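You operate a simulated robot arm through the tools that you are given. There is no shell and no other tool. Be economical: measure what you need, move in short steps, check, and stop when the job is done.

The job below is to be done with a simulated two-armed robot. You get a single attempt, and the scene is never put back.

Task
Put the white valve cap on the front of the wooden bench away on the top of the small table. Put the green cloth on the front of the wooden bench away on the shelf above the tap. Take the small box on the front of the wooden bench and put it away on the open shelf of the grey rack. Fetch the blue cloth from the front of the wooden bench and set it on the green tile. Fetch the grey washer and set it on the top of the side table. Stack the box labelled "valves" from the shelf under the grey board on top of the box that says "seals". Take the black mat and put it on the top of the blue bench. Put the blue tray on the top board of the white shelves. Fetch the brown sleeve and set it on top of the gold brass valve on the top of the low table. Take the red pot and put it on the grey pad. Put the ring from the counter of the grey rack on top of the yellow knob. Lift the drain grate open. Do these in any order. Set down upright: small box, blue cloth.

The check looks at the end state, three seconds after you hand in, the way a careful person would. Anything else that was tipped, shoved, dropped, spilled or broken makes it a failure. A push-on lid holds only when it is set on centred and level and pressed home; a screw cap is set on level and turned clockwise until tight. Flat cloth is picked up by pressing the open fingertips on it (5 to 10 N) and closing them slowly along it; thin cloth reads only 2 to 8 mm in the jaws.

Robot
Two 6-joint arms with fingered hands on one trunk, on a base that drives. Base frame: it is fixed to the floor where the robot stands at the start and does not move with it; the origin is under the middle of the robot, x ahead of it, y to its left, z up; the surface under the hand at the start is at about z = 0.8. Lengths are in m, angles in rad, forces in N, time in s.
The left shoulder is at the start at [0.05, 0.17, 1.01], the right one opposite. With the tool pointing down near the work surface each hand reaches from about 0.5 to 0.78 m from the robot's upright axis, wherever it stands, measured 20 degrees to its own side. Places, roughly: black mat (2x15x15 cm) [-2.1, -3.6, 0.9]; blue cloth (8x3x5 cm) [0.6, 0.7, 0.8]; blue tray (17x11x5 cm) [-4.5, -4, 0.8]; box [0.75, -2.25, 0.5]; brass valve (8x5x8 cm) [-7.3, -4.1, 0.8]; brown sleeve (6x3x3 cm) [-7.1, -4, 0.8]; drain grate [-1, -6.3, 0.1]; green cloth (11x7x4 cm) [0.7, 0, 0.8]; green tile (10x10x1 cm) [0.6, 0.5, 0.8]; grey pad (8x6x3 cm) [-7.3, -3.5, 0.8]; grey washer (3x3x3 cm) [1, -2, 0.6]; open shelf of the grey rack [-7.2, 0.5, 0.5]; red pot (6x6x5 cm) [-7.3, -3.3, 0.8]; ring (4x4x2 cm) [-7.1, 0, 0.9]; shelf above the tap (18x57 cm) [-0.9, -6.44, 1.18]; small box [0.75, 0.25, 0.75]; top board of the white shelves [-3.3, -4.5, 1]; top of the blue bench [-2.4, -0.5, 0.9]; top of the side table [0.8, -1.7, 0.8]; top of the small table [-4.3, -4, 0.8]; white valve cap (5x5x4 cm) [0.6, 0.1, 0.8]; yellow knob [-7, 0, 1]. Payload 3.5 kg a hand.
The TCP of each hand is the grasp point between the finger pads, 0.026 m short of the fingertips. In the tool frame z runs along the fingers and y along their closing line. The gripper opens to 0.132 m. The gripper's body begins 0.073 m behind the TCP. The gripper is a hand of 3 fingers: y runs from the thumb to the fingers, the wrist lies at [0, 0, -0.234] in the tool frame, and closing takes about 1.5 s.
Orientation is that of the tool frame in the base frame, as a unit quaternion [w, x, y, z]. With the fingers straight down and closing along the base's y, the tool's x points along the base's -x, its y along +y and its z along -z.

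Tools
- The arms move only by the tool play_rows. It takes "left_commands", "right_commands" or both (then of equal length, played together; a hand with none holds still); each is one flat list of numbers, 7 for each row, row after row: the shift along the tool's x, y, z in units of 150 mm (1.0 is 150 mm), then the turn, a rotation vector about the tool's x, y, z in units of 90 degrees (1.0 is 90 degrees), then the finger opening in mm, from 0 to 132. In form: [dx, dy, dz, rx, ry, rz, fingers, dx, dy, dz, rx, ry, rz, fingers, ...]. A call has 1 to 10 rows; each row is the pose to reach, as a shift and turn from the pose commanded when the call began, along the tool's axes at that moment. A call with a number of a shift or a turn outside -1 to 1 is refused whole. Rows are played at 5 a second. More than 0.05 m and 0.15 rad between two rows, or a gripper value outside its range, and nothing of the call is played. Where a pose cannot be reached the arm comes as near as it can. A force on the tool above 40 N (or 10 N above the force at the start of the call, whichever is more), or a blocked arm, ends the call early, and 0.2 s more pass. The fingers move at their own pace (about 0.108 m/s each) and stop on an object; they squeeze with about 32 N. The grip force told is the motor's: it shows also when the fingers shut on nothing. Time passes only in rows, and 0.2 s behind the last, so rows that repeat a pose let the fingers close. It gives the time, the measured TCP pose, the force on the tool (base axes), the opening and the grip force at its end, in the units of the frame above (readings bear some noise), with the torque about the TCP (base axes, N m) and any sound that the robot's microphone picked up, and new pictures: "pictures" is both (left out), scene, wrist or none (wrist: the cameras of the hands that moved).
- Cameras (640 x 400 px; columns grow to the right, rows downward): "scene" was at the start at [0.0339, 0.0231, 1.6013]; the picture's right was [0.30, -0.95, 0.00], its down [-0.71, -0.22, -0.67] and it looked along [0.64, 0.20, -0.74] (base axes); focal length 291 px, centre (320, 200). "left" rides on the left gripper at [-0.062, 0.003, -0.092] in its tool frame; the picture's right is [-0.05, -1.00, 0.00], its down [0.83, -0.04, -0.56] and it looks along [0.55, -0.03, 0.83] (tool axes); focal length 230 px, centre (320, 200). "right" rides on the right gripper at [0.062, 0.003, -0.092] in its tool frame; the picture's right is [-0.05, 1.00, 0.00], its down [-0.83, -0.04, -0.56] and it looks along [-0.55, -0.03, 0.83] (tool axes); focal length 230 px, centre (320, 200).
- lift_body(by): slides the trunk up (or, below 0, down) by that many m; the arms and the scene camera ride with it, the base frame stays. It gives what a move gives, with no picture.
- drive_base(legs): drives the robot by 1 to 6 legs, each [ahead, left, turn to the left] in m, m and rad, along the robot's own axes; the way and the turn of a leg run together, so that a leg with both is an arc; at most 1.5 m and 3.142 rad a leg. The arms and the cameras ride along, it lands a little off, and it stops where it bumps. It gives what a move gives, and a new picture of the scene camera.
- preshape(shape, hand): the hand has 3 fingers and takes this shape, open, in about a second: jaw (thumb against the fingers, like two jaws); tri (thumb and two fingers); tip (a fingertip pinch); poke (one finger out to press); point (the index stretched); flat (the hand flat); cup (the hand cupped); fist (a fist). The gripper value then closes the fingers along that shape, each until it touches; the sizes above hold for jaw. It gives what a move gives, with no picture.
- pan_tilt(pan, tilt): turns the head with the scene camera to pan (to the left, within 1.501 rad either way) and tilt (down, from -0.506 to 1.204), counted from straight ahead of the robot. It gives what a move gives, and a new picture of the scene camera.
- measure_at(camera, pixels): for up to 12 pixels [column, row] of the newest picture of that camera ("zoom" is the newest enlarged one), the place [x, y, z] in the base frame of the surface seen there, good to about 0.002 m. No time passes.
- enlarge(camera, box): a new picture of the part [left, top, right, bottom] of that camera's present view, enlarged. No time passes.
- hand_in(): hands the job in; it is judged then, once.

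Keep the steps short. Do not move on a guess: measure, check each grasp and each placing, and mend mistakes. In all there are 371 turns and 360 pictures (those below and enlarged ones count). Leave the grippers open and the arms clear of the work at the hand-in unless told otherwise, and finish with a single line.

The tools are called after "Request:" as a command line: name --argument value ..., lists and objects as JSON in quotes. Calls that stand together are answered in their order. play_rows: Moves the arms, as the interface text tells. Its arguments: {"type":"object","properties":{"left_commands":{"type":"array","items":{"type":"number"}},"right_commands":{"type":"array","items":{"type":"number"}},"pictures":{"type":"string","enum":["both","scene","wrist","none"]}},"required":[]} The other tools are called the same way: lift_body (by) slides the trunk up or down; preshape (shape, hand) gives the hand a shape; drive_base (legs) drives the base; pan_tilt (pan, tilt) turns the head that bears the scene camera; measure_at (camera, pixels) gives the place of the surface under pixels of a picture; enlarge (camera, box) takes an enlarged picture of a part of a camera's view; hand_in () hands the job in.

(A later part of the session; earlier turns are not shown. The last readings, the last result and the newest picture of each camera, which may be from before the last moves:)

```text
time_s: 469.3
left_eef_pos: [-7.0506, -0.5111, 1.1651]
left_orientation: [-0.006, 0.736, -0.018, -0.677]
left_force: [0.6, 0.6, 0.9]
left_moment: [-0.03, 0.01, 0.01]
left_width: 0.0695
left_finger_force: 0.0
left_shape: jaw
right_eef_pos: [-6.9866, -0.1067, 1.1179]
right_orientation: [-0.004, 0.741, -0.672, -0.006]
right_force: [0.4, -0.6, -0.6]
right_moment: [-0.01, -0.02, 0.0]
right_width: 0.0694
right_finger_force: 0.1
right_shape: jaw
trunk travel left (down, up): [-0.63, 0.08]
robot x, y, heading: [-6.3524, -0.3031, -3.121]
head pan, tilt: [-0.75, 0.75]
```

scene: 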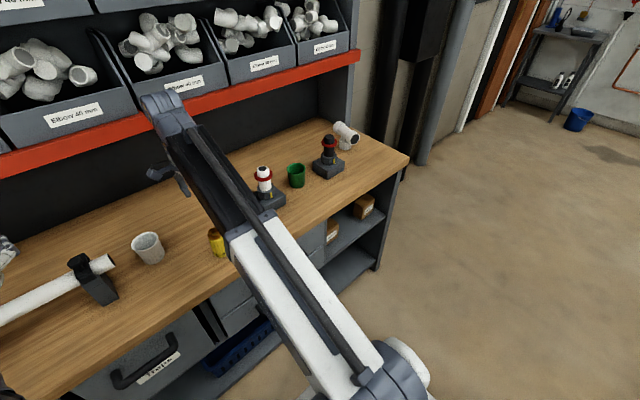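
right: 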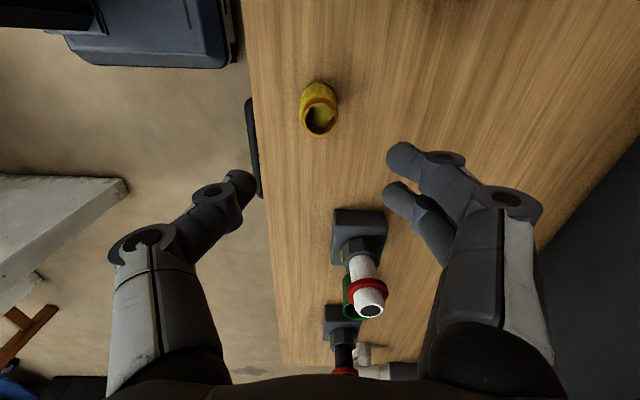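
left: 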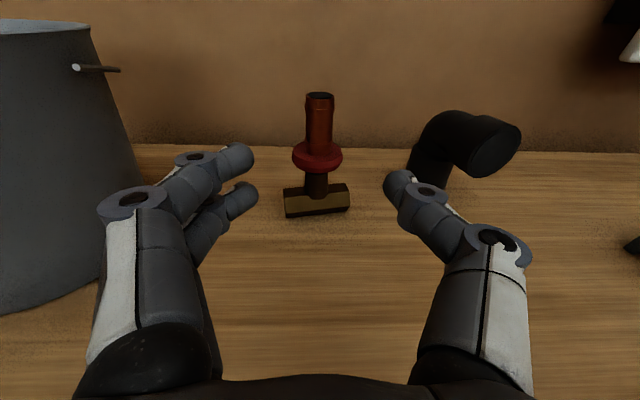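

Ring is on the knob. Next: fetch the small box. Back off and move to +y, then look for the open way east.

Request:
drive_base --legs '[[-0.38, 0, 0], [0, -1.45, 0]]'

Request:
enlarge --camera "scene" --box '[0, 100, 400, 400]'

```text
time_s: 475.3
left_eef_pos: [-6.7279, 0.2212, 1.1595]
left_orientation: [-0.054, 0.736, -0.073, -0.671]
left_force: [0.0, -0.3, -0.3]
left_moment: [0.0, 0.02, -0.02]
left_width: 0.0698
left_finger_force: 0.0
left_shape: jaw
right_eef_pos: [-6.6055, 0.6132, 1.1138]
right_orientation: [0.006, -0.69, 0.724, 0.002]
right_force: [1.1, 0.4, -1.3]
right_moment: [-0.03, -0.03, 0.03]
right_width: 0.0697
right_finger_force: 0.0
right_shape: jaw
trunk travel left (down, up): [-0.63, 0.08]
robot x, y, heading: [-5.9946, 0.3231, 3.01]
head pan, tilt: [-0.75, 0.75]
stopped in leg 2: the robot was blocked; the commanded pose is now the measured one
```

scene: 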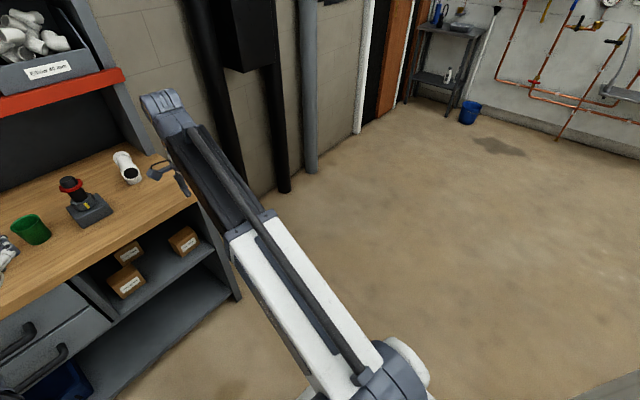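

```text
1.33 times, centred on (200, 250) of scene
```

zoom: 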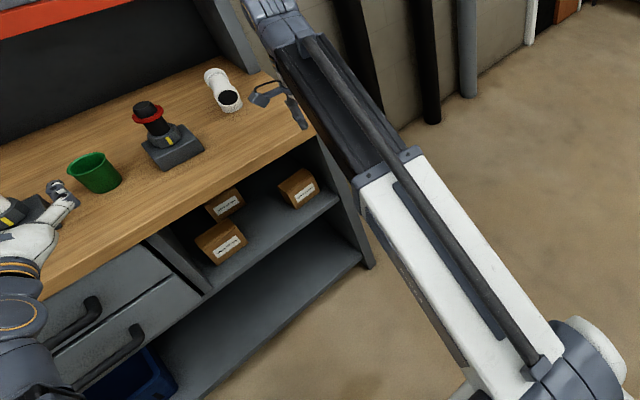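

Request:
measure_at --camera "zoom" --pixels '[[222, 195], [298, 180], [220, 230], [222, 262], [300, 205], [265, 235], [320, 215], [170, 230], [205, 292], [340, 195], [250, 250], [310, 150]]'

Request:
drive_base --legs '[[0.12, 0, 0], [0, 0, 0.12], [0, -0.7, 0]]'

```text
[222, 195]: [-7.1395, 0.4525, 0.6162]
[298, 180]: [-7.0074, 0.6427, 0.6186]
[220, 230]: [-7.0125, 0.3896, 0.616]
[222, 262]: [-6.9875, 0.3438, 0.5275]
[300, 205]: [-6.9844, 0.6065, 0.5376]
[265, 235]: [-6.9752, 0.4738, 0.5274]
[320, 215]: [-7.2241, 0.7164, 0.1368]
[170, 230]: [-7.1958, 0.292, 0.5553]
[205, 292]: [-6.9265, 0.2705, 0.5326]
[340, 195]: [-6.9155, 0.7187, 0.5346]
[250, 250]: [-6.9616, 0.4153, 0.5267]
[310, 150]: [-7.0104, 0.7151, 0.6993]
```

```text
time_s: 477.0
left_eef_pos: [-6.8318, 0.1991, 1.1647]
left_orientation: [-0.041, 0.734, -0.057, -0.675]
left_force: [0.9, -0.6, -0.6]
left_moment: [0.03, 0.0, 0.01]
left_width: 0.07
left_finger_force: 0.1
left_shape: jaw
right_eef_pos: [-6.7268, 0.5958, 1.1176]
right_orientation: [0.005, -0.704, 0.71, 0.006]
right_force: [-0.1, 0.3, 0.2]
right_moment: [0.0, -0.03, -0.02]
right_width: 0.0698
right_finger_force: 0.1
right_shape: jaw
trunk travel left (down, up): [-0.63, 0.08]
robot x, y, heading: [-6.1132, 0.3372, 3.05]
head pan, tilt: [-0.75, 0.75]
stopped in leg 2: the robot was blocked; the commanded pose is now the measured one
```

scene: 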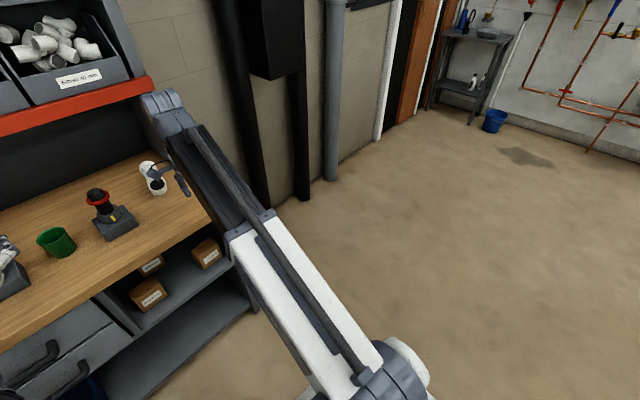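

Request:
pan_tilt --pan -1.5 --tilt 0.9

```text
time_s: 478.1
left_eef_pos: [-6.8322, 0.1984, 1.1651]
left_orientation: [-0.042, 0.734, -0.057, -0.675]
left_force: [-0.3, 0.8, -0.7]
left_moment: [-0.02, -0.03, -0.02]
left_width: 0.0699
left_finger_force: 0.1
left_shape: jaw
right_eef_pos: [-6.7266, 0.596, 1.1175]
right_orientation: [0.006, -0.704, 0.71, 0.005]
right_force: [-0.2, -0.4, -0.2]
right_moment: [-0.03, 0.01, -0.01]
right_width: 0.0698
right_finger_force: 0.0
right_shape: jaw
trunk travel left (down, up): [-0.63, 0.08]
robot x, y, heading: [-6.1182, 0.3312, 3.048]
head pan, tilt: [-1.499, 0.901]
```

scene: 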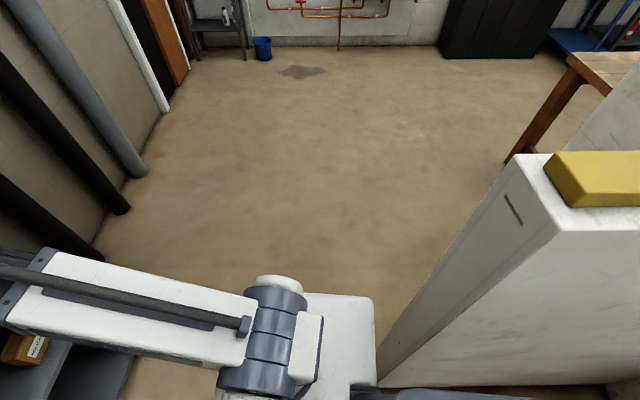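

The partition is right behind the base. Move ahead 0.2, straighten, then strafe right past its end.

Request:
drive_base --legs '[[0.2, 0, 0], [0, -1.1, 0.05]]'

```text
time_s: 484.9
left_eef_pos: [-6.9514, 1.2899, 1.1656]
left_orientation: [-0.028, 0.735, -0.042, -0.676]
left_force: [0.5, -0.5, 0.1]
left_moment: [0.0, 0.0, -0.02]
left_width: 0.07
left_finger_force: 0.0
left_shape: jaw
right_eef_pos: [-6.8632, 1.6898, 1.1186]
right_orientation: [-0.005, 0.719, -0.695, -0.006]
right_force: [0.6, 0.6, 0.8]
right_moment: [0.01, -0.01, -0.04]
right_width: 0.0698
right_finger_force: 0.1
right_shape: jaw
trunk travel left (down, up): [-0.63, 0.08]
robot x, y, heading: [-6.2388, 1.4562, 3.095]
head pan, tilt: [-1.499, 0.901]
```

scene: 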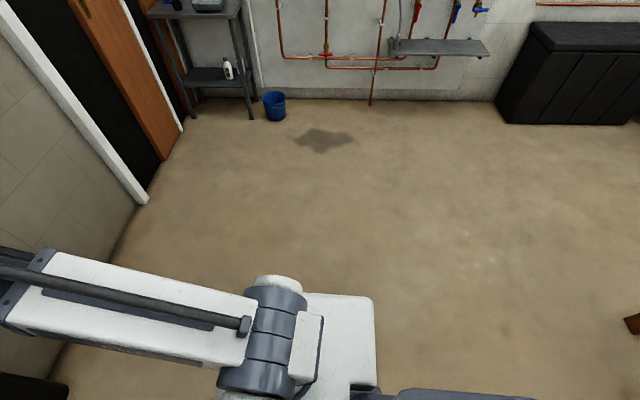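

Request:
drive_base --legs '[[0, -0.6, 0], [-0.4, 0, 0], [0, 0, -1.52]]'

Request:
pan_tilt --pan -1.3 --tilt 0.45

```text
time_s: 494.1
left_eef_pos: [-6.0135, 2.7341, 1.1639]
left_orientation: [0.487, -0.503, 0.537, 0.47]
left_force: [0.0, -0.1, -0.3]
left_moment: [0.02, -0.01, 0.0]
left_width: 0.0695
left_finger_force: 0.0
left_shape: jaw
right_eef_pos: [-5.6088, 2.6628, 1.1182]
right_orientation: [0.009, -0.041, 0.999, 0.0]
right_force: [0.3, -0.2, 0.5]
right_moment: [0.0, 0.0, -0.02]
right_width: 0.0697
right_finger_force: 0.0
right_shape: jaw
trunk travel left (down, up): [-0.63, 0.08]
robot x, y, heading: [-5.8148, 2.0307, 1.57]
head pan, tilt: [-1.499, 0.901]
```

scene: 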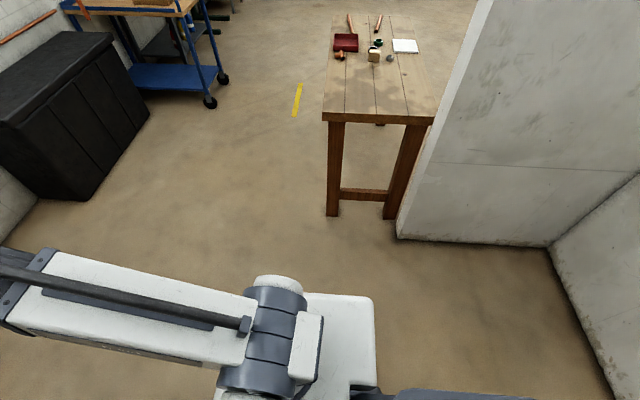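

```text
time_s: 495.0
left_eef_pos: [-6.0129, 2.7332, 1.1649]
left_orientation: [0.487, -0.503, 0.538, 0.469]
left_force: [0.4, 0.2, 0.2]
left_moment: [-0.02, 0.02, 0.02]
left_width: 0.0698
left_finger_force: 0.2
left_shape: jaw
right_eef_pos: [-5.6091, 2.6635, 1.1187]
right_orientation: [0.008, -0.04, 0.999, 0.0]
right_force: [-0.9, -0.4, -0.9]
right_moment: [0.02, -0.01, 0.01]
right_width: 0.0694
right_finger_force: 0.1
right_shape: jaw
trunk travel left (down, up): [-0.63, 0.08]
robot x, y, heading: [-5.8159, 2.0324, 1.569]
head pan, tilt: [-1.3, 0.45]
```

scene: 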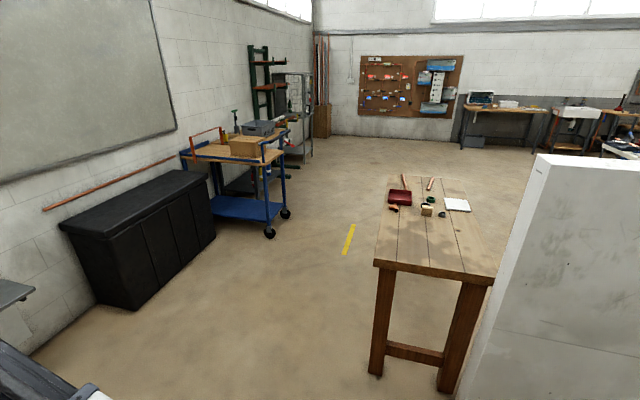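

Request:
measure_at --camera "scene" --pixels '[[377, 262], [407, 178], [285, 215], [215, 240], [345, 245], [465, 180], [540, 160], [375, 370], [330, 140], [480, 105], [565, 112]]'

```text
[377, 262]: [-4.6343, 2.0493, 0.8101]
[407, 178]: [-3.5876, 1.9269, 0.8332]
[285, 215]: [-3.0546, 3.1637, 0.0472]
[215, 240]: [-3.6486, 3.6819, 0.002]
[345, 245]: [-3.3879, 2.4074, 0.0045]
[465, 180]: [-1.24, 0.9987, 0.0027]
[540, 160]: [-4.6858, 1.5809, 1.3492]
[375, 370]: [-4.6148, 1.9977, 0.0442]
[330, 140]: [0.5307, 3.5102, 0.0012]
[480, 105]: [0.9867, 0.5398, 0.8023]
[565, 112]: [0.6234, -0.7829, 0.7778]
```

The passage at y≈2.6 is clear. Turn to face +x and drive east.

Request:
drive_base --legs '[[0.55, 0, 0], [0, 0, -1.57], [1.4, 0, 0], [1.4, 0, 0], [1.4, 0, 0]]'

Request:
pan_tilt --pan -0.4 --tilt 0.55

```text
time_s: 521.7
left_eef_pos: [-0.9129, 2.8229, 1.1659]
left_orientation: [0.677, 0.021, 0.736, -0.008]
left_force: [-0.3, 0.2, -0.1]
left_moment: [0.04, 0.01, 0.0]
left_width: 0.0699
left_finger_force: 0.0
left_shape: jaw
right_eef_pos: [-0.9817, 2.4178, 1.1185]
right_orientation: [0.006, 0.675, 0.737, -0.005]
right_force: [-0.2, 0.1, 0.0]
right_moment: [0.04, 0.0, 0.0]
right_width: 0.0695
right_finger_force: 0.1
right_shape: jaw
trunk travel left (down, up): [-0.63, 0.08]
robot x, y, heading: [-1.6157, 2.6187, 0.014]
head pan, tilt: [-1.3, 0.45]
```

scene: 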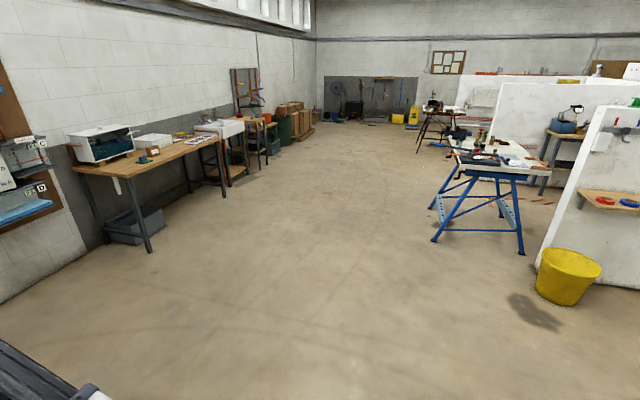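

```text
time_s: 522.9
left_eef_pos: [-0.9145, 2.8237, 1.1643]
left_orientation: [0.677, 0.022, 0.736, -0.01]
left_force: [0.7, -0.3, 0.4]
left_moment: [0.01, 0.01, -0.03]
left_width: 0.0699
left_finger_force: 0.1
left_shape: jaw
right_eef_pos: [-0.98, 2.4179, 1.1183]
right_orientation: [0.006, 0.675, 0.738, -0.005]
right_force: [-0.1, 0.2, 0.6]
right_moment: [0.01, 0.0, 0.0]
right_width: 0.0697
right_finger_force: 0.0
right_shape: jaw
trunk travel left (down, up): [-0.63, 0.08]
robot x, y, heading: [-1.6141, 2.6177, 0.015]
head pan, tilt: [-0.4, 0.55]
```

scene: 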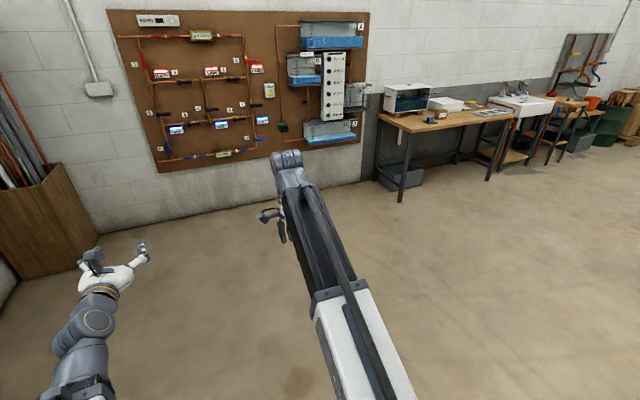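

Open floor. I go to the grate with both hands free: to x≈−0.8, face −y, drive down to y≈−4.6.

Request:
drive_base --legs '[[0.8, 0, 0], [0, 0, -1.585], [1.4, 0, 0], [1.4, 0, 0], [1.4, 0, 0], [1.4, 0, 0]]'

Request:
drive_base --legs '[[1.4, 0, 0]]'

Request:
pan_tilt --pan 0 --tilt 0.6

```text
time_s: 557.3
left_eef_pos: [-0.5399, -3.6815, 1.1656]
left_orientation: [0.474, 0.534, 0.507, -0.483]
left_force: [0.1, -0.4, 1.0]
left_moment: [-0.01, -0.01, 0.0]
left_width: 0.0698
left_finger_force: 0.1
left_shape: jaw
right_eef_pos: [-0.9459, -3.6183, 1.1182]
right_orientation: [0.0, 0.999, 0.049, -0.008]
right_force: [0.6, -0.2, -0.5]
right_moment: [0.0, -0.03, 0.01]
right_width: 0.0697
right_finger_force: 0.0
right_shape: jaw
trunk travel left (down, up): [-0.63, 0.08]
robot x, y, heading: [-0.7513, -2.9845, -1.555]
head pan, tilt: [-0.4, 0.55]
```

scene: 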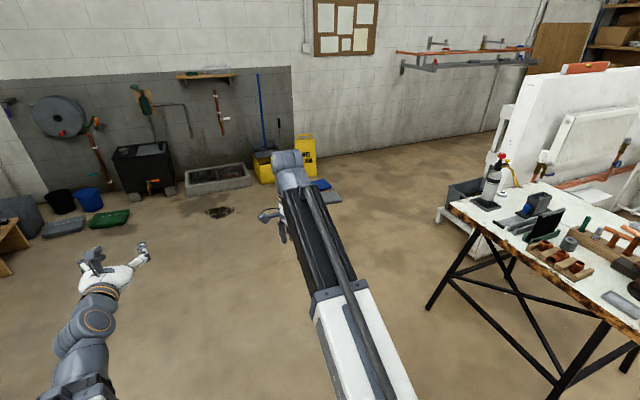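

```text
time_s: 564.3
left_eef_pos: [-0.53, -5.0744, 1.164]
left_orientation: [0.472, 0.536, 0.504, -0.486]
left_force: [0.6, 1.1, 0.3]
left_moment: [0.04, 0.0, -0.02]
left_width: 0.07
left_finger_force: 0.1
left_shape: jaw
right_eef_pos: [-0.9355, -5.0086, 1.1197]
right_orientation: [0.001, 0.999, 0.043, -0.009]
right_force: [0.1, -0.5, 0.3]
right_moment: [0.01, 0.0, -0.01]
right_width: 0.0698
right_finger_force: 0.0
right_shape: jaw
trunk travel left (down, up): [-0.63, 0.08]
robot x, y, heading: [-0.7332, -4.3763, -1.564]
head pan, tilt: [-0.4, 0.55]
```

scene: 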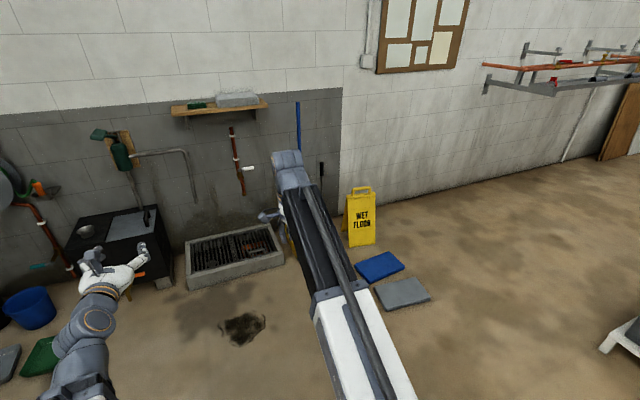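

```text
time_s: 565.1
left_eef_pos: [-0.5302, -5.077, 1.1649]
left_orientation: [0.472, 0.536, 0.505, -0.485]
left_force: [0.1, -0.3, -0.1]
left_moment: [-0.02, 0.0, -0.05]
left_width: 0.07
left_finger_force: 0.1
left_shape: jaw
right_eef_pos: [-0.9351, -5.0076, 1.1178]
right_orientation: [0.001, 0.999, 0.044, -0.007]
right_force: [0.2, -0.3, 0.1]
right_moment: [0.02, -0.01, 0.03]
right_width: 0.0697
right_finger_force: 0.0
right_shape: jaw
trunk travel left (down, up): [-0.63, 0.08]
robot x, y, heading: [-0.734, -4.3733, -1.565]
head pan, tilt: [0.0, 0.6]
```

scene: 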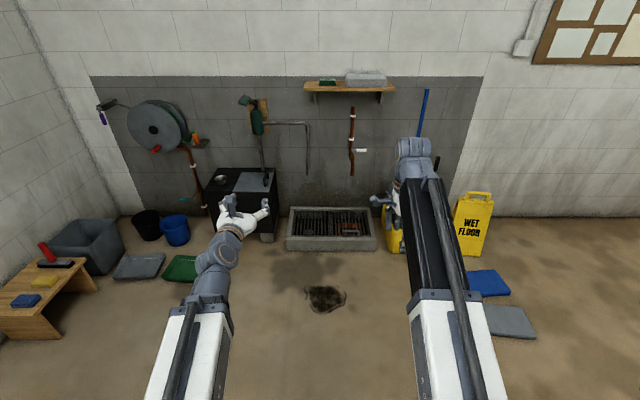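

Lower the trunk here, close the left hand and bring it to the middle (it will push the grate from the front).

Request:
lift_body --by -0.4

Request:
play_rows --left_commands '[0, -0.22, 0, 0, 0, 0, 30, 0, -0.43, 0, 0, 0, 0, 0, 0, -0.64, 0, 0, 0, 0, 0, 0, -0.85, 0, 0, 0, 0, 0]' --pictures "none"

Request:
lift_body --by -0.22

Request:
play_rows --left_commands '[0, -0.2, 0, 0, 0, 0, 0, 0, -0.4, 0, 0, 0, 0, 0, 0, -0.55, 0, 0, 0, 0, 0]' --pictures "scene"

```text
time_s: 569.0
left_eef_pos: [-0.5298, -5.0754, 0.7649]
left_orientation: [0.472, 0.535, 0.505, -0.485]
left_force: [1.2, 0.0, 0.1]
left_moment: [0.0, 0.01, 0.02]
left_width: 0.07
left_finger_force: 0.0
left_shape: jaw
right_eef_pos: [-0.9357, -5.0072, 0.7177]
right_orientation: [0.001, 0.999, 0.045, -0.008]
right_force: [0.1, 0.1, -0.3]
right_moment: [-0.03, -0.01, 0.01]
right_width: 0.0696
right_finger_force: 0.0
right_shape: jaw
trunk travel left (down, up): [-0.23, 0.48]
robot x, y, heading: [-0.7357, -4.3732, -1.567]
head pan, tilt: [0.0, 0.6]
```

```text
time_s: 570.0
left_eef_pos: [-0.6576, -5.069, 0.764]
left_orientation: [0.472, 0.535, 0.505, -0.486]
left_force: [1.2, -0.3, 0.6]
left_moment: [0.0, 0.0, -0.02]
left_width: 0.0001
left_finger_force: 32.2
left_shape: jaw
left hand out of reach, approached as far as the arm can: row 1, 2, 3
right_eef_pos: [-0.9346, -5.007, 0.7177]
right_orientation: [0.001, 0.999, 0.044, -0.008]
right_force: [-0.4, 0.5, 0.3]
right_moment: [0.0, 0.0, -0.01]
right_width: 0.0698
right_finger_force: 0.0
right_shape: jaw
trunk travel left (down, up): [-0.23, 0.48]
robot x, y, heading: [-0.7332, -4.3721, -1.564]
head pan, tilt: [0.0, 0.6]
```

```text
time_s: 572.3
left_eef_pos: [-0.6582, -5.0691, 0.5432]
left_orientation: [0.472, 0.535, 0.505, -0.485]
left_force: [0.2, 0.3, -0.1]
left_moment: [-0.02, -0.01, 0.01]
left_width: 0.0
left_finger_force: 31.5
left_shape: jaw
right_eef_pos: [-0.9358, -5.0076, 0.4978]
right_orientation: [0.0, 0.999, 0.044, -0.008]
right_force: [-0.7, -0.3, -1.5]
right_moment: [0.01, 0.02, 0.04]
right_width: 0.0697
right_finger_force: 0.0
right_shape: jaw
trunk travel left (down, up): [-0.01, 0.7]
robot x, y, heading: [-0.7346, -4.3783, -1.566]
head pan, tilt: [0.0, 0.6]
```

```text
time_s: 573.1
left_eef_pos: [-0.7392, -5.0658, 0.541]
left_orientation: [0.472, 0.536, 0.505, -0.485]
left_force: [0.6, 0.2, 0.7]
left_moment: [-0.02, -0.01, -0.03]
left_width: 0.0002
left_finger_force: 31.7
left_shape: jaw
right_eef_pos: [-0.9344, -5.0078, 0.4991]
right_orientation: [0.001, 0.999, 0.044, -0.008]
right_force: [-0.3, 0.0, 0.1]
right_moment: [-0.01, -0.02, -0.01]
right_width: 0.07
right_finger_force: 0.0
right_shape: jaw
trunk travel left (down, up): [-0.01, 0.7]
robot x, y, heading: [-0.7283, -4.3747, -1.564]
head pan, tilt: [0.0, 0.6]
```

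scene: 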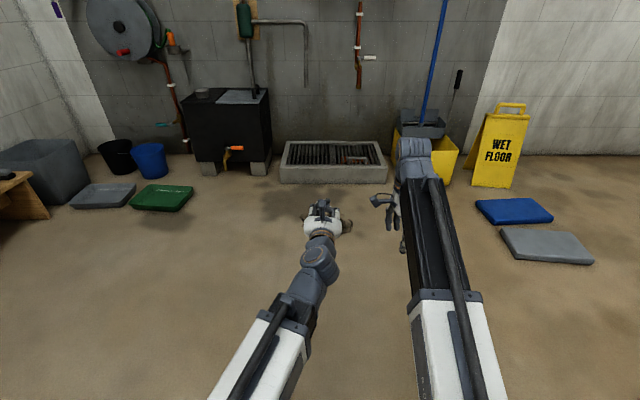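

Request:
drive_base --legs '[[1.0, -0.05, 0], [0.14, -0.01, 0]]'

Request:
play_rows --right_commands '[0, -0.15, 0.25, 0, 0, 0, 60, 0, -0.2, 0.5, 0, 0, 0, 60, 0, -0.2, 0.75, 0, 0, 0, 60, 0, -0.2, 1, 0, 0, 0, 60]' --pictures "wrist"

```text
time_s: 579.2
left_eef_pos: [-0.7858, -6.2074, 0.5409]
left_orientation: [0.473, 0.535, 0.506, -0.484]
left_force: [0.1, -1.1, 0.5]
left_moment: [0.0, 0.01, -0.01]
left_width: 0.0
left_finger_force: 31.7
left_shape: jaw
right_eef_pos: [-0.9804, -6.1513, 0.4978]
right_orientation: [0.001, 0.999, 0.047, -0.007]
right_force: [-0.1, 0.2, 0.4]
right_moment: [0.0, 0.0, 0.0]
right_width: 0.0696
right_finger_force: 0.1
right_shape: jaw
trunk travel left (down, up): [-0.01, 0.7]
robot x, y, heading: [-0.7868, -5.5127, -1.555]
head pan, tilt: [0.0, 0.6]
```

scene: 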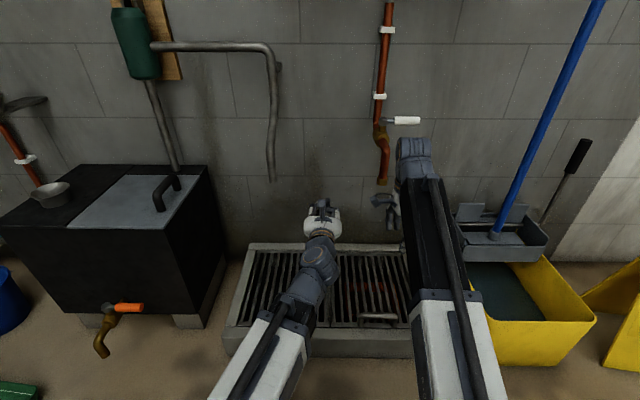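

```text
time_s: 580.2
left_eef_pos: [-0.7863, -6.2067, 0.5427]
left_orientation: [0.473, 0.534, 0.506, -0.484]
left_force: [0.3, 0.1, -0.1]
left_moment: [0.01, 0.0, 0.01]
left_width: 0.0
left_finger_force: 32.0
left_shape: jaw
right_eef_pos: [-0.9863, -6.1193, 0.3481]
right_orientation: [0.0, 0.999, 0.046, -0.008]
right_force: [0.1, -0.3, -0.7]
right_moment: [0.0, 0.01, -0.02]
right_width: 0.0607
right_finger_force: 0.0
right_shape: jaw
trunk travel left (down, up): [-0.01, 0.7]
robot x, y, heading: [-0.7815, -5.5143, -1.56]
head pan, tilt: [0.0, 0.6]
```

right: 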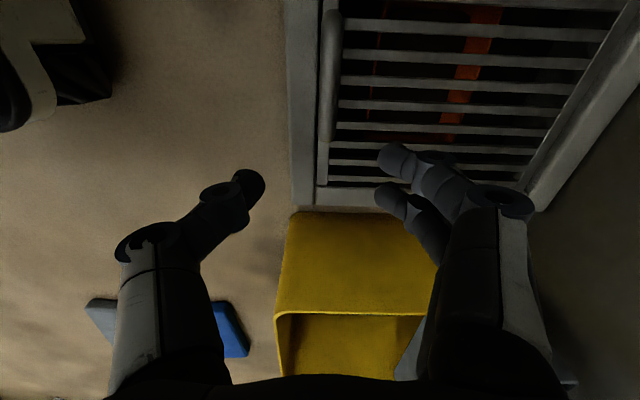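

Request:
play_rows --right_commands '[0.1, 0.09, 0.25, 0, 0, 0, 60, 0.1, 0.09, 0.5, 0, 0, 0, 60, 0.1, 0.09, 0.75, 0, 0, 0, 60, 0.1, 0.09, 0.9, 0, 0, 0, 60]' --pictures "none"

Request:
play_rows --right_commands '[0, 0, 0.2, 0, 0, 0, 60, 0, 0, 0.265, 0, 0, 0, 60, 0, 0, 0.265, 0, 0, 0, 60]' --pictures "wrist"

```text
time_s: 581.2
left_eef_pos: [-0.7876, -6.2072, 0.5411]
left_orientation: [0.473, 0.535, 0.506, -0.484]
left_force: [-1.1, 0.2, 0.1]
left_moment: [0.02, 0.02, -0.01]
left_width: 0.0
left_finger_force: 31.8
left_shape: jaw
right_eef_pos: [-0.9718, -6.1328, 0.2135]
right_orientation: [0.001, 0.999, 0.046, -0.008]
right_force: [0.2, -0.5, 0.3]
right_moment: [0.0, -0.02, -0.01]
right_width: 0.0605
right_finger_force: 0.0
right_shape: jaw
trunk travel left (down, up): [-0.01, 0.7]
robot x, y, heading: [-0.7781, -5.5176, -1.56]
head pan, tilt: [0.0, 0.6]
```

```text
time_s: 582.0
left_eef_pos: [-0.7855, -6.2076, 0.5415]
left_orientation: [0.473, 0.535, 0.506, -0.484]
left_force: [-0.4, -0.1, 0.4]
left_moment: [-0.01, -0.02, 0.0]
left_width: 0.0002
left_finger_force: 32.6
left_shape: jaw
right_eef_pos: [-0.9731, -6.1332, 0.1742]
right_orientation: [0.0, 0.999, 0.046, -0.008]
right_force: [-0.6, -0.4, 0.0]
right_moment: [-0.01, 0.0, -0.03]
right_width: 0.0605
right_finger_force: 0.0
right_shape: jaw
trunk travel left (down, up): [-0.01, 0.7]
robot x, y, heading: [-0.7858, -5.5157, -1.563]
head pan, tilt: [0.0, 0.6]
```

right: 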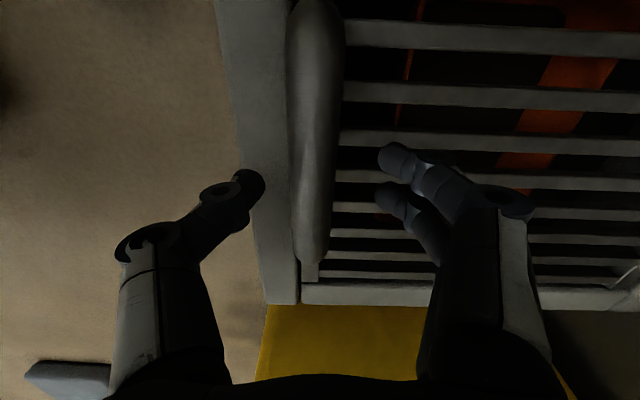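

Request:
play_rows --right_commands '[0, 0, 0, 0, 0, 0, 0, 0, 0, 0, 0, 0, 0, 0, 0, 0, 0, 0, 0, 0, 0, 0, 0, 0, 0, 0, 0, 0, 0, 0, 0, 0, 0, 0, 0, 0, 0.047, -0.185, 0, 0, 0, 0, 0, 0.107, -0.365, 0, 0, 0, 0, 0, 0.19, -0.535, 0, 0, 0, 0, 0, 0.285, -0.7, 0, 0, 0, 0, 0, 0.4, -0.85, 0, 0, 0, 0]' --pictures "none"

```text
time_s: 584.2
left_eef_pos: [-0.7861, -6.2081, 0.5414]
left_orientation: [0.473, 0.535, 0.507, -0.483]
left_force: [0.3, 0.1, 0.5]
left_moment: [0.01, -0.01, -0.04]
left_width: 0.0
left_finger_force: 31.9
left_shape: jaw
right_eef_pos: [-0.9637, -6.1936, 0.3]
right_orientation: [0.0, 0.999, 0.046, -0.008]
right_force: [-2.2, 6.1, -0.6]
right_moment: [-0.04, 0.0, 0.02]
right_width: 0.0003
right_finger_force: 31.8
right_shape: jaw
trunk travel left (down, up): [-0.01, 0.7]
robot x, y, heading: [-0.7821, -5.5201, -1.561]
head pan, tilt: [0.0, 0.6]
```

Holding it at ~25°. Continue, tilting the hand back early so the wrist stays clear of the spout.

Request:
play_rows --right_commands '[0, 0.075, -0.105, -0.09, 0, 0, 0, 0, 0.175, -0.215, -0.18, 0, 0, 0, 0, 0.282, -0.319, -0.27, 0, 0, 0, 0, 0.396, -0.415, -0.36, 0, 0, 0, 0, 0.517, -0.502, -0.45, 0, 0, 0, 0, 0.643, -0.581, -0.5, 0, 0, 0]' --pictures "both"

```text
time_s: 585.6
left_eef_pos: [-0.7856, -6.2058, 0.5415]
left_orientation: [0.474, 0.534, 0.507, -0.484]
left_force: [0.9, -0.1, -0.9]
left_moment: [-0.03, -0.01, -0.01]
left_width: 0.0002
left_finger_force: 32.2
left_shape: jaw
right_eef_pos: [-0.9548, -6.2893, 0.3875]
right_orientation: [0.383, 0.922, 0.046, 0.009]
right_force: [-2.6, 6.1, 0.6]
right_moment: [0.43, 0.08, 0.04]
right_width: 0.0
right_finger_force: 32.2
right_shape: jaw
trunk travel left (down, up): [-0.01, 0.7]
robot x, y, heading: [-0.7796, -5.5167, -1.558]
head pan, tilt: [0.0, 0.6]
```

scene: 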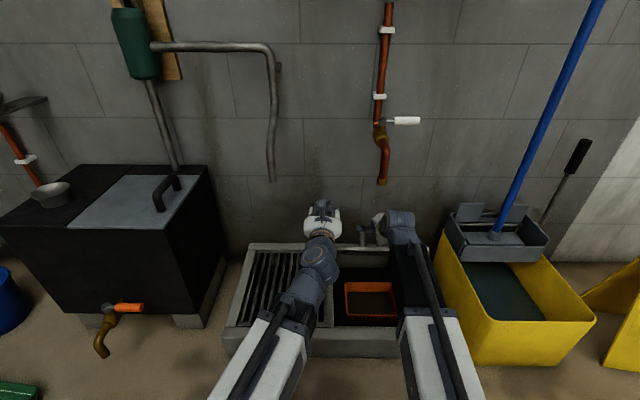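
right: 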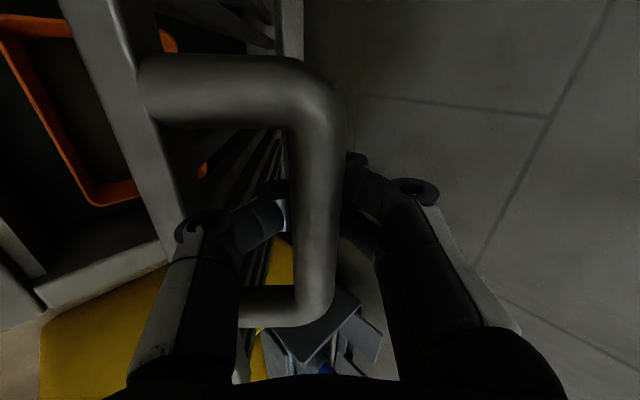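

Works well: tilt 45°, low force. Continue along the arc.

Request:
play_rows --right_commands '[0, 0.107, 0.037, 0, 0, 0, 0, 0, 0.214, 0.074, 0, 0, 0, 0, 0, 0.316, 0.12, 0, 0, 0, 0, 0, 0.418, 0.165, 0, 0, 0, 0, 0, 0.515, 0.22, 0, 0, 0, 0, 0, 0.611, 0.277, 0, 0, 0, 0]' --pictures "both"

```text
time_s: 587.0
left_eef_pos: [-0.7871, -6.2077, 0.542]
left_orientation: [0.472, 0.536, 0.506, -0.484]
left_force: [-0.4, 0.0, 0.7]
left_moment: [0.02, -0.03, 0.03]
left_width: 0.0003
left_finger_force: 32.0
left_shape: jaw
right_eef_pos: [-0.9452, -6.3823, 0.4233]
right_orientation: [0.383, 0.923, 0.046, 0.011]
right_force: [-0.6, 1.8, -2.4]
right_moment: [-0.08, -0.03, 0.02]
right_width: 0.0001
right_finger_force: 31.3
right_shape: jaw
trunk travel left (down, up): [-0.01, 0.7]
robot x, y, heading: [-0.7817, -5.5131, -1.56]
head pan, tilt: [0.0, 0.6]
```

scene: 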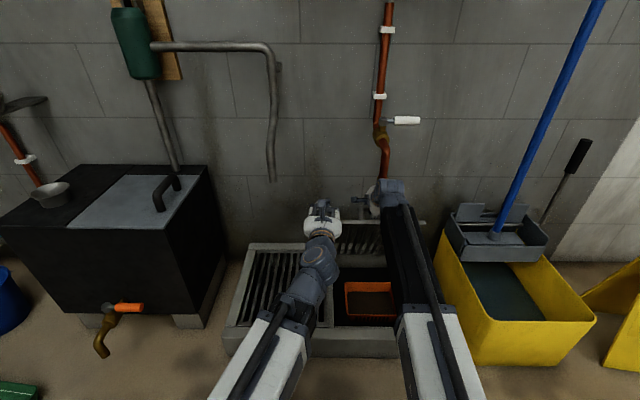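
right: 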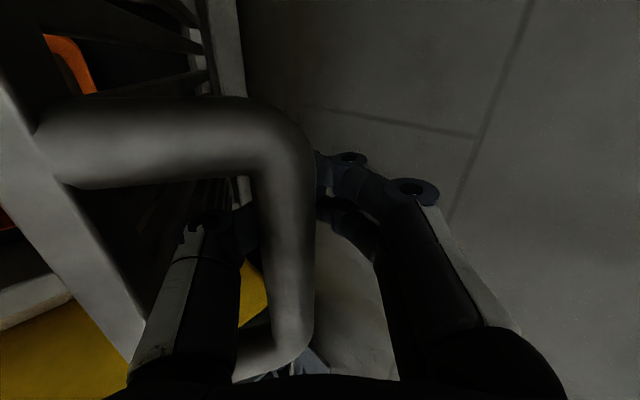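

Request:
play_rows --right_commands '[0, 0.092, 0.07, 0, 0, 0, 0, 0, 0.185, 0.139, 0, 0, 0, 0, 0, 0.268, 0.213, 0, 0, 0, 0, 0, 0.351, 0.288, 0, 0, 0, 0]' --pictures "both"

```text
time_s: 587.4
left_eef_pos: [-0.7853, -6.2082, 0.5413]
left_orientation: [0.473, 0.535, 0.506, -0.484]
left_force: [-0.5, 0.4, -0.3]
left_moment: [-0.02, 0.0, 0.02]
left_width: 0.0001
left_finger_force: 32.2
left_shape: jaw
right_eef_pos: [-0.9437, -6.3851, 0.4206]
right_orientation: [0.379, 0.924, 0.046, 0.011]
right_force: [-0.9, 0.3, -1.8]
right_moment: [-0.06, -0.01, 0.01]
right_width: 0.0
right_finger_force: 32.0
right_shape: jaw
trunk travel left (down, up): [-0.01, 0.7]
robot x, y, heading: [-0.7848, -5.5177, -1.558]
head pan, tilt: [0.0, 0.6]
stopped in row 1 (right hand): the force on the tool passed its limit at 73 N (the readings are from after the stop); the commanded pose is now the measured one
```

scene: 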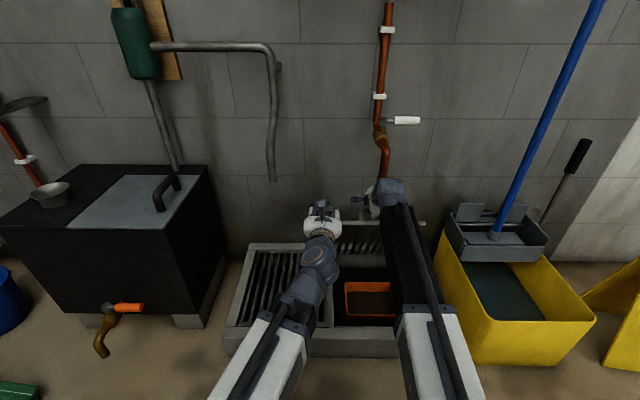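
right: 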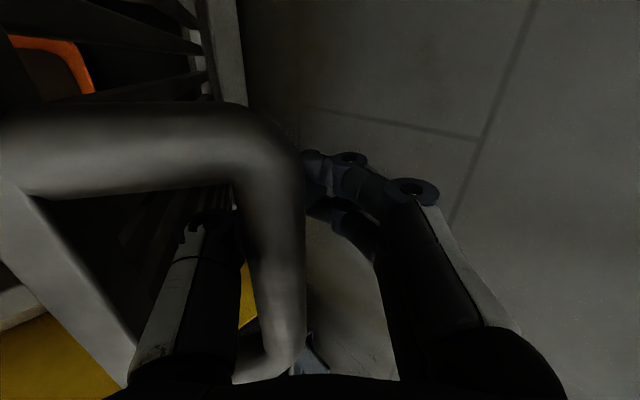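

The thumb jams against the plate at ~68°. Now the left hand helps: bring it down in front of the plate at x≈−0.85, z≈0.40.

Request:
play_rows --left_commands '[0.2, -0.1, 0, 0, 0, 0, 0, 0.45, -0.2, 0, 0, 0, 0, 0, 0.7, -0.32, 0, 0, 0, 0, 0, 0.94, -0.43, 0, 0, 0, 0, 0]' --pictures "both"

```text
time_s: 588.4
left_eef_pos: [-0.8429, -6.2025, 0.4548]
left_orientation: [0.461, 0.554, 0.512, -0.467]
left_force: [-0.2, -0.1, -0.7]
left_moment: [-0.03, -0.02, -0.01]
left_width: 0.0001
left_finger_force: 32.3
left_shape: jaw
left hand out of reach, approached as far as the arm can: row 2, 3, 4
right_eef_pos: [-0.9447, -6.3856, 0.4219]
right_orientation: [0.379, 0.924, 0.046, 0.01]
right_force: [-0.1, 0.7, -1.6]
right_moment: [-0.08, -0.01, -0.01]
right_width: 0.0
right_finger_force: 32.1
right_shape: jaw
trunk travel left (down, up): [-0.01, 0.7]
robot x, y, heading: [-0.78, -5.5184, -1.56]
head pan, tilt: [0.0, 0.6]
```

scene: 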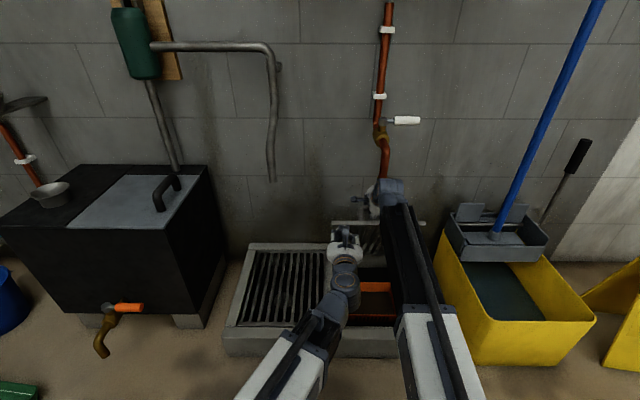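
left: 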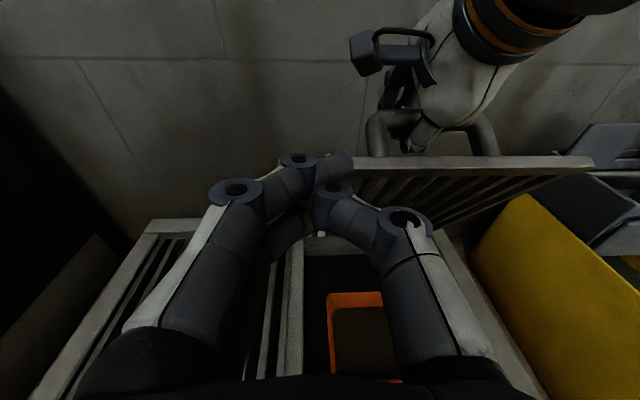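

Request:
measure_at --camera "left" --pixels '[[450, 160], [580, 162], [360, 165], [500, 190], [470, 125], [395, 118], [460, 230], [350, 60]]'

```text
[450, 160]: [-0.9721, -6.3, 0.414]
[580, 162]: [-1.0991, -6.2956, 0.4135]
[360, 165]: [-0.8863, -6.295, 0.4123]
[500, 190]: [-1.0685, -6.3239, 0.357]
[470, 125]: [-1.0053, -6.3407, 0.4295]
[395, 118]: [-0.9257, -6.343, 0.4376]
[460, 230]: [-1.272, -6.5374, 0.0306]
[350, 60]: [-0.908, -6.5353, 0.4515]
```

The plate stands at ~62°, its top edge at y −6.298, z 0.413; the wall is at −6.535, so it can go just past vertical. Left hand: forward and down to the rail.

Request:
play_rows --left_commands '[0.12, -0.03, 0.19, 0, 0, 0, 0, 0.25, -0.06, 0.375, 0, 0, 0, 0]' --pictures "wrist"

```text
time_s: 589.0
left_eef_pos: [-0.851, -6.2554, 0.4284]
left_orientation: [0.456, 0.561, 0.515, -0.46]
left_force: [0.4, 0.5, -0.2]
left_moment: [-0.02, -0.04, 0.01]
left_width: 0.0
left_finger_force: 32.0
left_shape: jaw
left hand out of reach, approached as far as the arm can: row 1, 2
right_eef_pos: [-0.9445, -6.3858, 0.421]
right_orientation: [0.379, 0.924, 0.046, 0.01]
right_force: [0.2, 0.0, -1.4]
right_moment: [-0.07, -0.01, -0.03]
right_width: 0.0
right_finger_force: 32.0
right_shape: jaw
trunk travel left (down, up): [-0.01, 0.7]
robot x, y, heading: [-0.782, -5.5204, -1.563]
head pan, tilt: [0.0, 0.6]
```

left: 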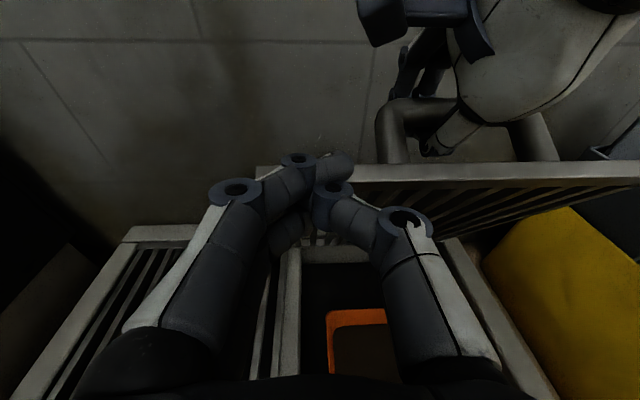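

Request:
play_rows --left_commands '[0.05, 0, 0.1, 0, 0, 0, 0, 0.08, 0, 0.2, 0, 0, 0, 0, 0.08, 0, 0.3, 0, 0, 0, 0]' --pictures "wrist"

```text
time_s: 589.8
left_eef_pos: [-0.8505, -6.2995, 0.4385]
left_orientation: [0.461, 0.556, 0.512, -0.465]
left_force: [2.4, 10.3, 18.7]
left_moment: [-0.06, 0.32, -0.14]
left_width: 0.0
left_finger_force: 31.5
left_shape: jaw
left hand out of reach, approached as far as the arm can: row 1, 2, 3
right_eef_pos: [-0.944, -6.3843, 0.4218]
right_orientation: [0.379, 0.924, 0.046, 0.011]
right_force: [-1.0, -0.2, -0.6]
right_moment: [0.02, 0.04, 0.01]
right_width: 0.0003
right_finger_force: 31.9
right_shape: jaw
trunk travel left (down, up): [-0.01, 0.7]
robot x, y, heading: [-0.7809, -5.5119, -1.556]
head pan, tilt: [0.0, 0.6]
stopped in row 3 (left hand): the force on the tool passed its limit at 49 N (the readings are from after the stop); the commanded pose is now the measured one
```

left: 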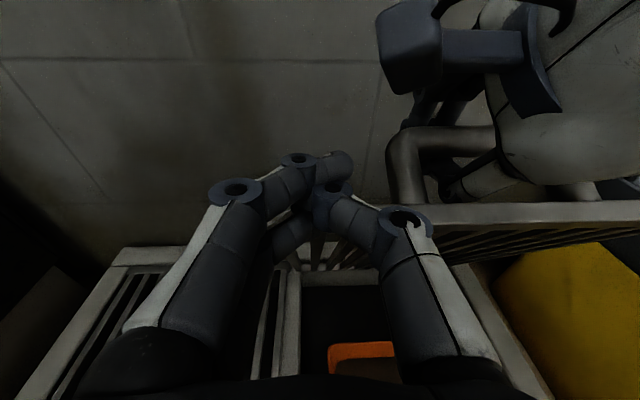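

Left fingers ride on top of the rail. Back off 5 cm and pitch the left hand down 36° to push lower.

Request:
play_rows --left_commands '[-0.05, 0, -0.2, 0, 0, 0, 0, -0.05, 0, -0.4, 0, 0.08, 0, 0, -0.05, 0, -0.4, 0, 0.16, 0, 0, -0.05, 0, -0.4, 0, 0.24, 0, 0, -0.05, 0, -0.4, 0, 0.32, 0, 0, 0.05, 0, -0.4, 0, 0.4, 0, 0, 0.2, 0, -0.4, 0, 0.4, 0, 0]' --pictures "wrist"

```text
time_s: 591.4
left_eef_pos: [-0.8455, -6.2357, 0.4129]
left_orientation: [0.278, 0.673, 0.631, -0.268]
left_force: [-0.3, -0.4, -0.4]
left_moment: [0.02, 0.02, 0.0]
left_width: 0.0
left_finger_force: 32.1
left_shape: jaw
right_eef_pos: [-0.9456, -6.3863, 0.4184]
right_orientation: [0.379, 0.924, 0.046, 0.011]
right_force: [0.1, 1.2, -2.7]
right_moment: [-0.13, 0.0, -0.02]
right_width: 0.0
right_finger_force: 31.9
right_shape: jaw
trunk travel left (down, up): [-0.01, 0.7]
robot x, y, heading: [-0.7796, -5.5173, -1.559]
head pan, tilt: [0.0, 0.6]
```

left: 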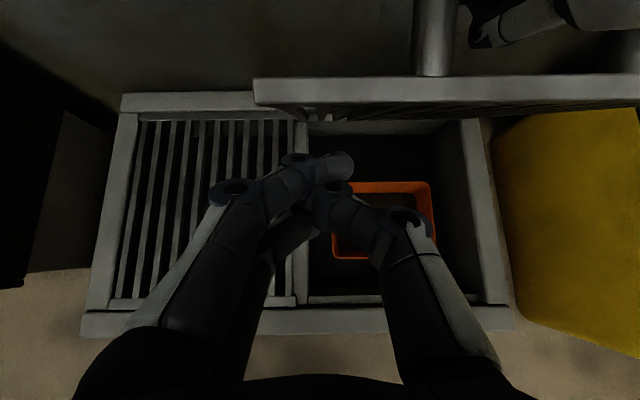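

Good: pitched 45° down, tips just below rail height in front of the plate. Push forward 5 cm.

Request:
play_rows --left_commands '[-0.1, 0, 0.06, 0, 0, 0, 0, -0.19, 0, 0.12, 0, 0, 0, 0, -0.29, 0, 0.18, 0, 0, 0, 0]' --pictures "wrist"

```text
time_s: 592.2
left_eef_pos: [-0.8492, -6.2839, 0.4262]
left_orientation: [0.279, 0.673, 0.63, -0.271]
left_force: [-1.7, 6.7, 9.2]
left_moment: [-0.04, -0.09, 0.08]
left_width: 0.0001
left_finger_force: 31.5
left_shape: jaw
right_eef_pos: [-0.9446, -6.385, 0.421]
right_orientation: [0.379, 0.924, 0.045, 0.011]
right_force: [-0.5, 0.3, -0.8]
right_moment: [-0.02, 0.01, 0.01]
right_width: 0.0
right_finger_force: 31.9
right_shape: jaw
trunk travel left (down, up): [-0.01, 0.7]
robot x, y, heading: [-0.7789, -5.5179, -1.559]
head pan, tilt: [0.0, 0.6]
```

left: 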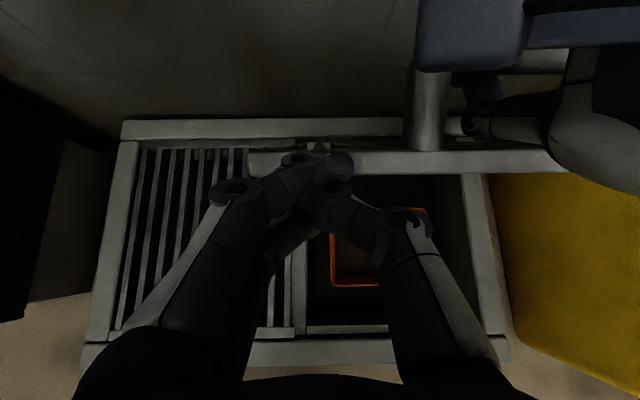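

Request:
measure_at --camera "left" --pixels '[[380, 160], [480, 160], [265, 160], [430, 100], [330, 160], [240, 130]]'

```text
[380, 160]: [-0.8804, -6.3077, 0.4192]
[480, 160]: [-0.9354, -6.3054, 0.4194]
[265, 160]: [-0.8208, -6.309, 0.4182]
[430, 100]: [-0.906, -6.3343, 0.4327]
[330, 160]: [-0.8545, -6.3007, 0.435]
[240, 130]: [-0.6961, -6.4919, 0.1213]
```

Left now supports the plate (65°). Release the right hand from the handle and withdraw it up and back.

Request:
play_rows --right_commands '[0, 0, 0, 0, 0, 0, 25, 0, 0, 0, 0, 0, 0, 45, 0, 0, 0, 0, 0, 0, 45, 0, 0, 0, 0, 0, 0, 45]' --pictures "wrist"

```text
time_s: 593.2
left_eef_pos: [-0.8483, -6.2854, 0.4262]
left_orientation: [0.279, 0.672, 0.63, -0.27]
left_force: [-4.4, 22.4, 13.2]
left_moment: [0.1, -0.1, 0.22]
left_width: 0.0001
left_finger_force: 31.9
left_shape: jaw
right_eef_pos: [-0.9448, -6.3851, 0.4219]
right_orientation: [0.38, 0.924, 0.045, 0.011]
right_force: [0.1, -13.3, 2.2]
right_moment: [-0.06, 0.02, 0.08]
right_width: 0.0385
right_finger_force: 0.0
right_shape: jaw
trunk travel left (down, up): [-0.01, 0.7]
robot x, y, heading: [-0.7837, -5.5132, -1.562]
head pan, tilt: [0.0, 0.6]
```

right: 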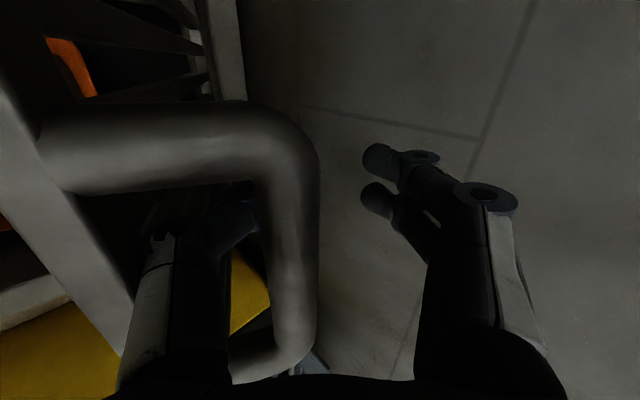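

Request:
play_rows --right_commands '[0, 0.05, -0.12, 0, 0, 0, 45, 0, 0.1, -0.25, 0, 0, 0, 45, 0, 0.15, -0.4, 0, 0, 0, 45, 0, 0.2, -0.55, 0, 0, 0, 45, 0, 0.22, -0.7, 0, 0, 0, 45]' --pictures "both"

```text
time_s: 593.6
left_eef_pos: [-0.8495, -6.2832, 0.4267]
left_orientation: [0.279, 0.672, 0.63, -0.27]
left_force: [0.3, 10.2, 8.1]
left_moment: [0.11, -0.12, 0.14]
left_width: 0.0
left_finger_force: 32.4
left_shape: jaw
right_eef_pos: [-0.9442, -6.3781, 0.4282]
right_orientation: [0.374, 0.926, 0.046, 0.011]
right_force: [-0.8, -0.8, -4.7]
right_moment: [-0.74, -0.11, -0.01]
right_width: 0.0434
right_finger_force: 0.0
right_shape: jaw
trunk travel left (down, up): [-0.01, 0.7]
robot x, y, heading: [-0.7806, -5.5149, -1.554]
head pan, tilt: [0.0, 0.6]
stopped in row 2 (left hand): the force on the tool passed its limit at 44 N (the readings are from after the stop); the commanded pose is now the measured one
```

scene: 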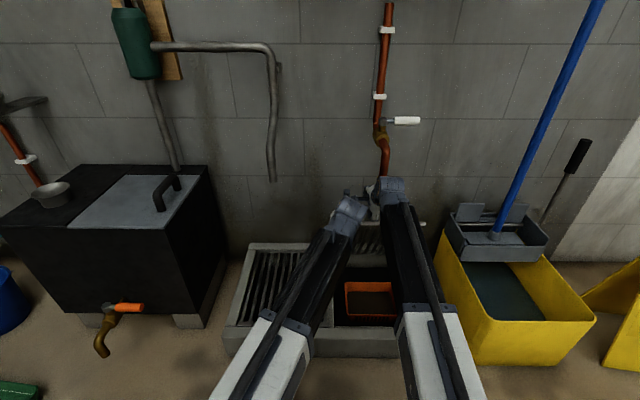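
right: 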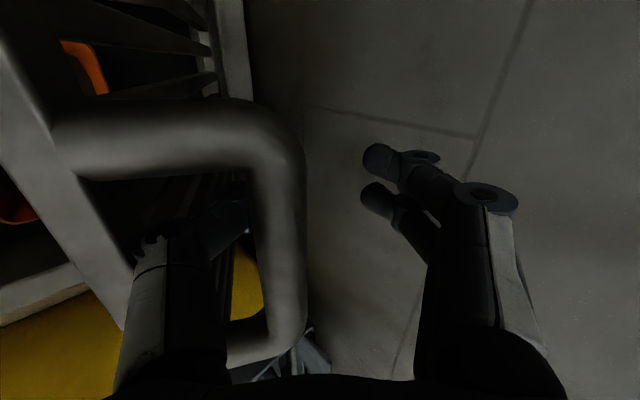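

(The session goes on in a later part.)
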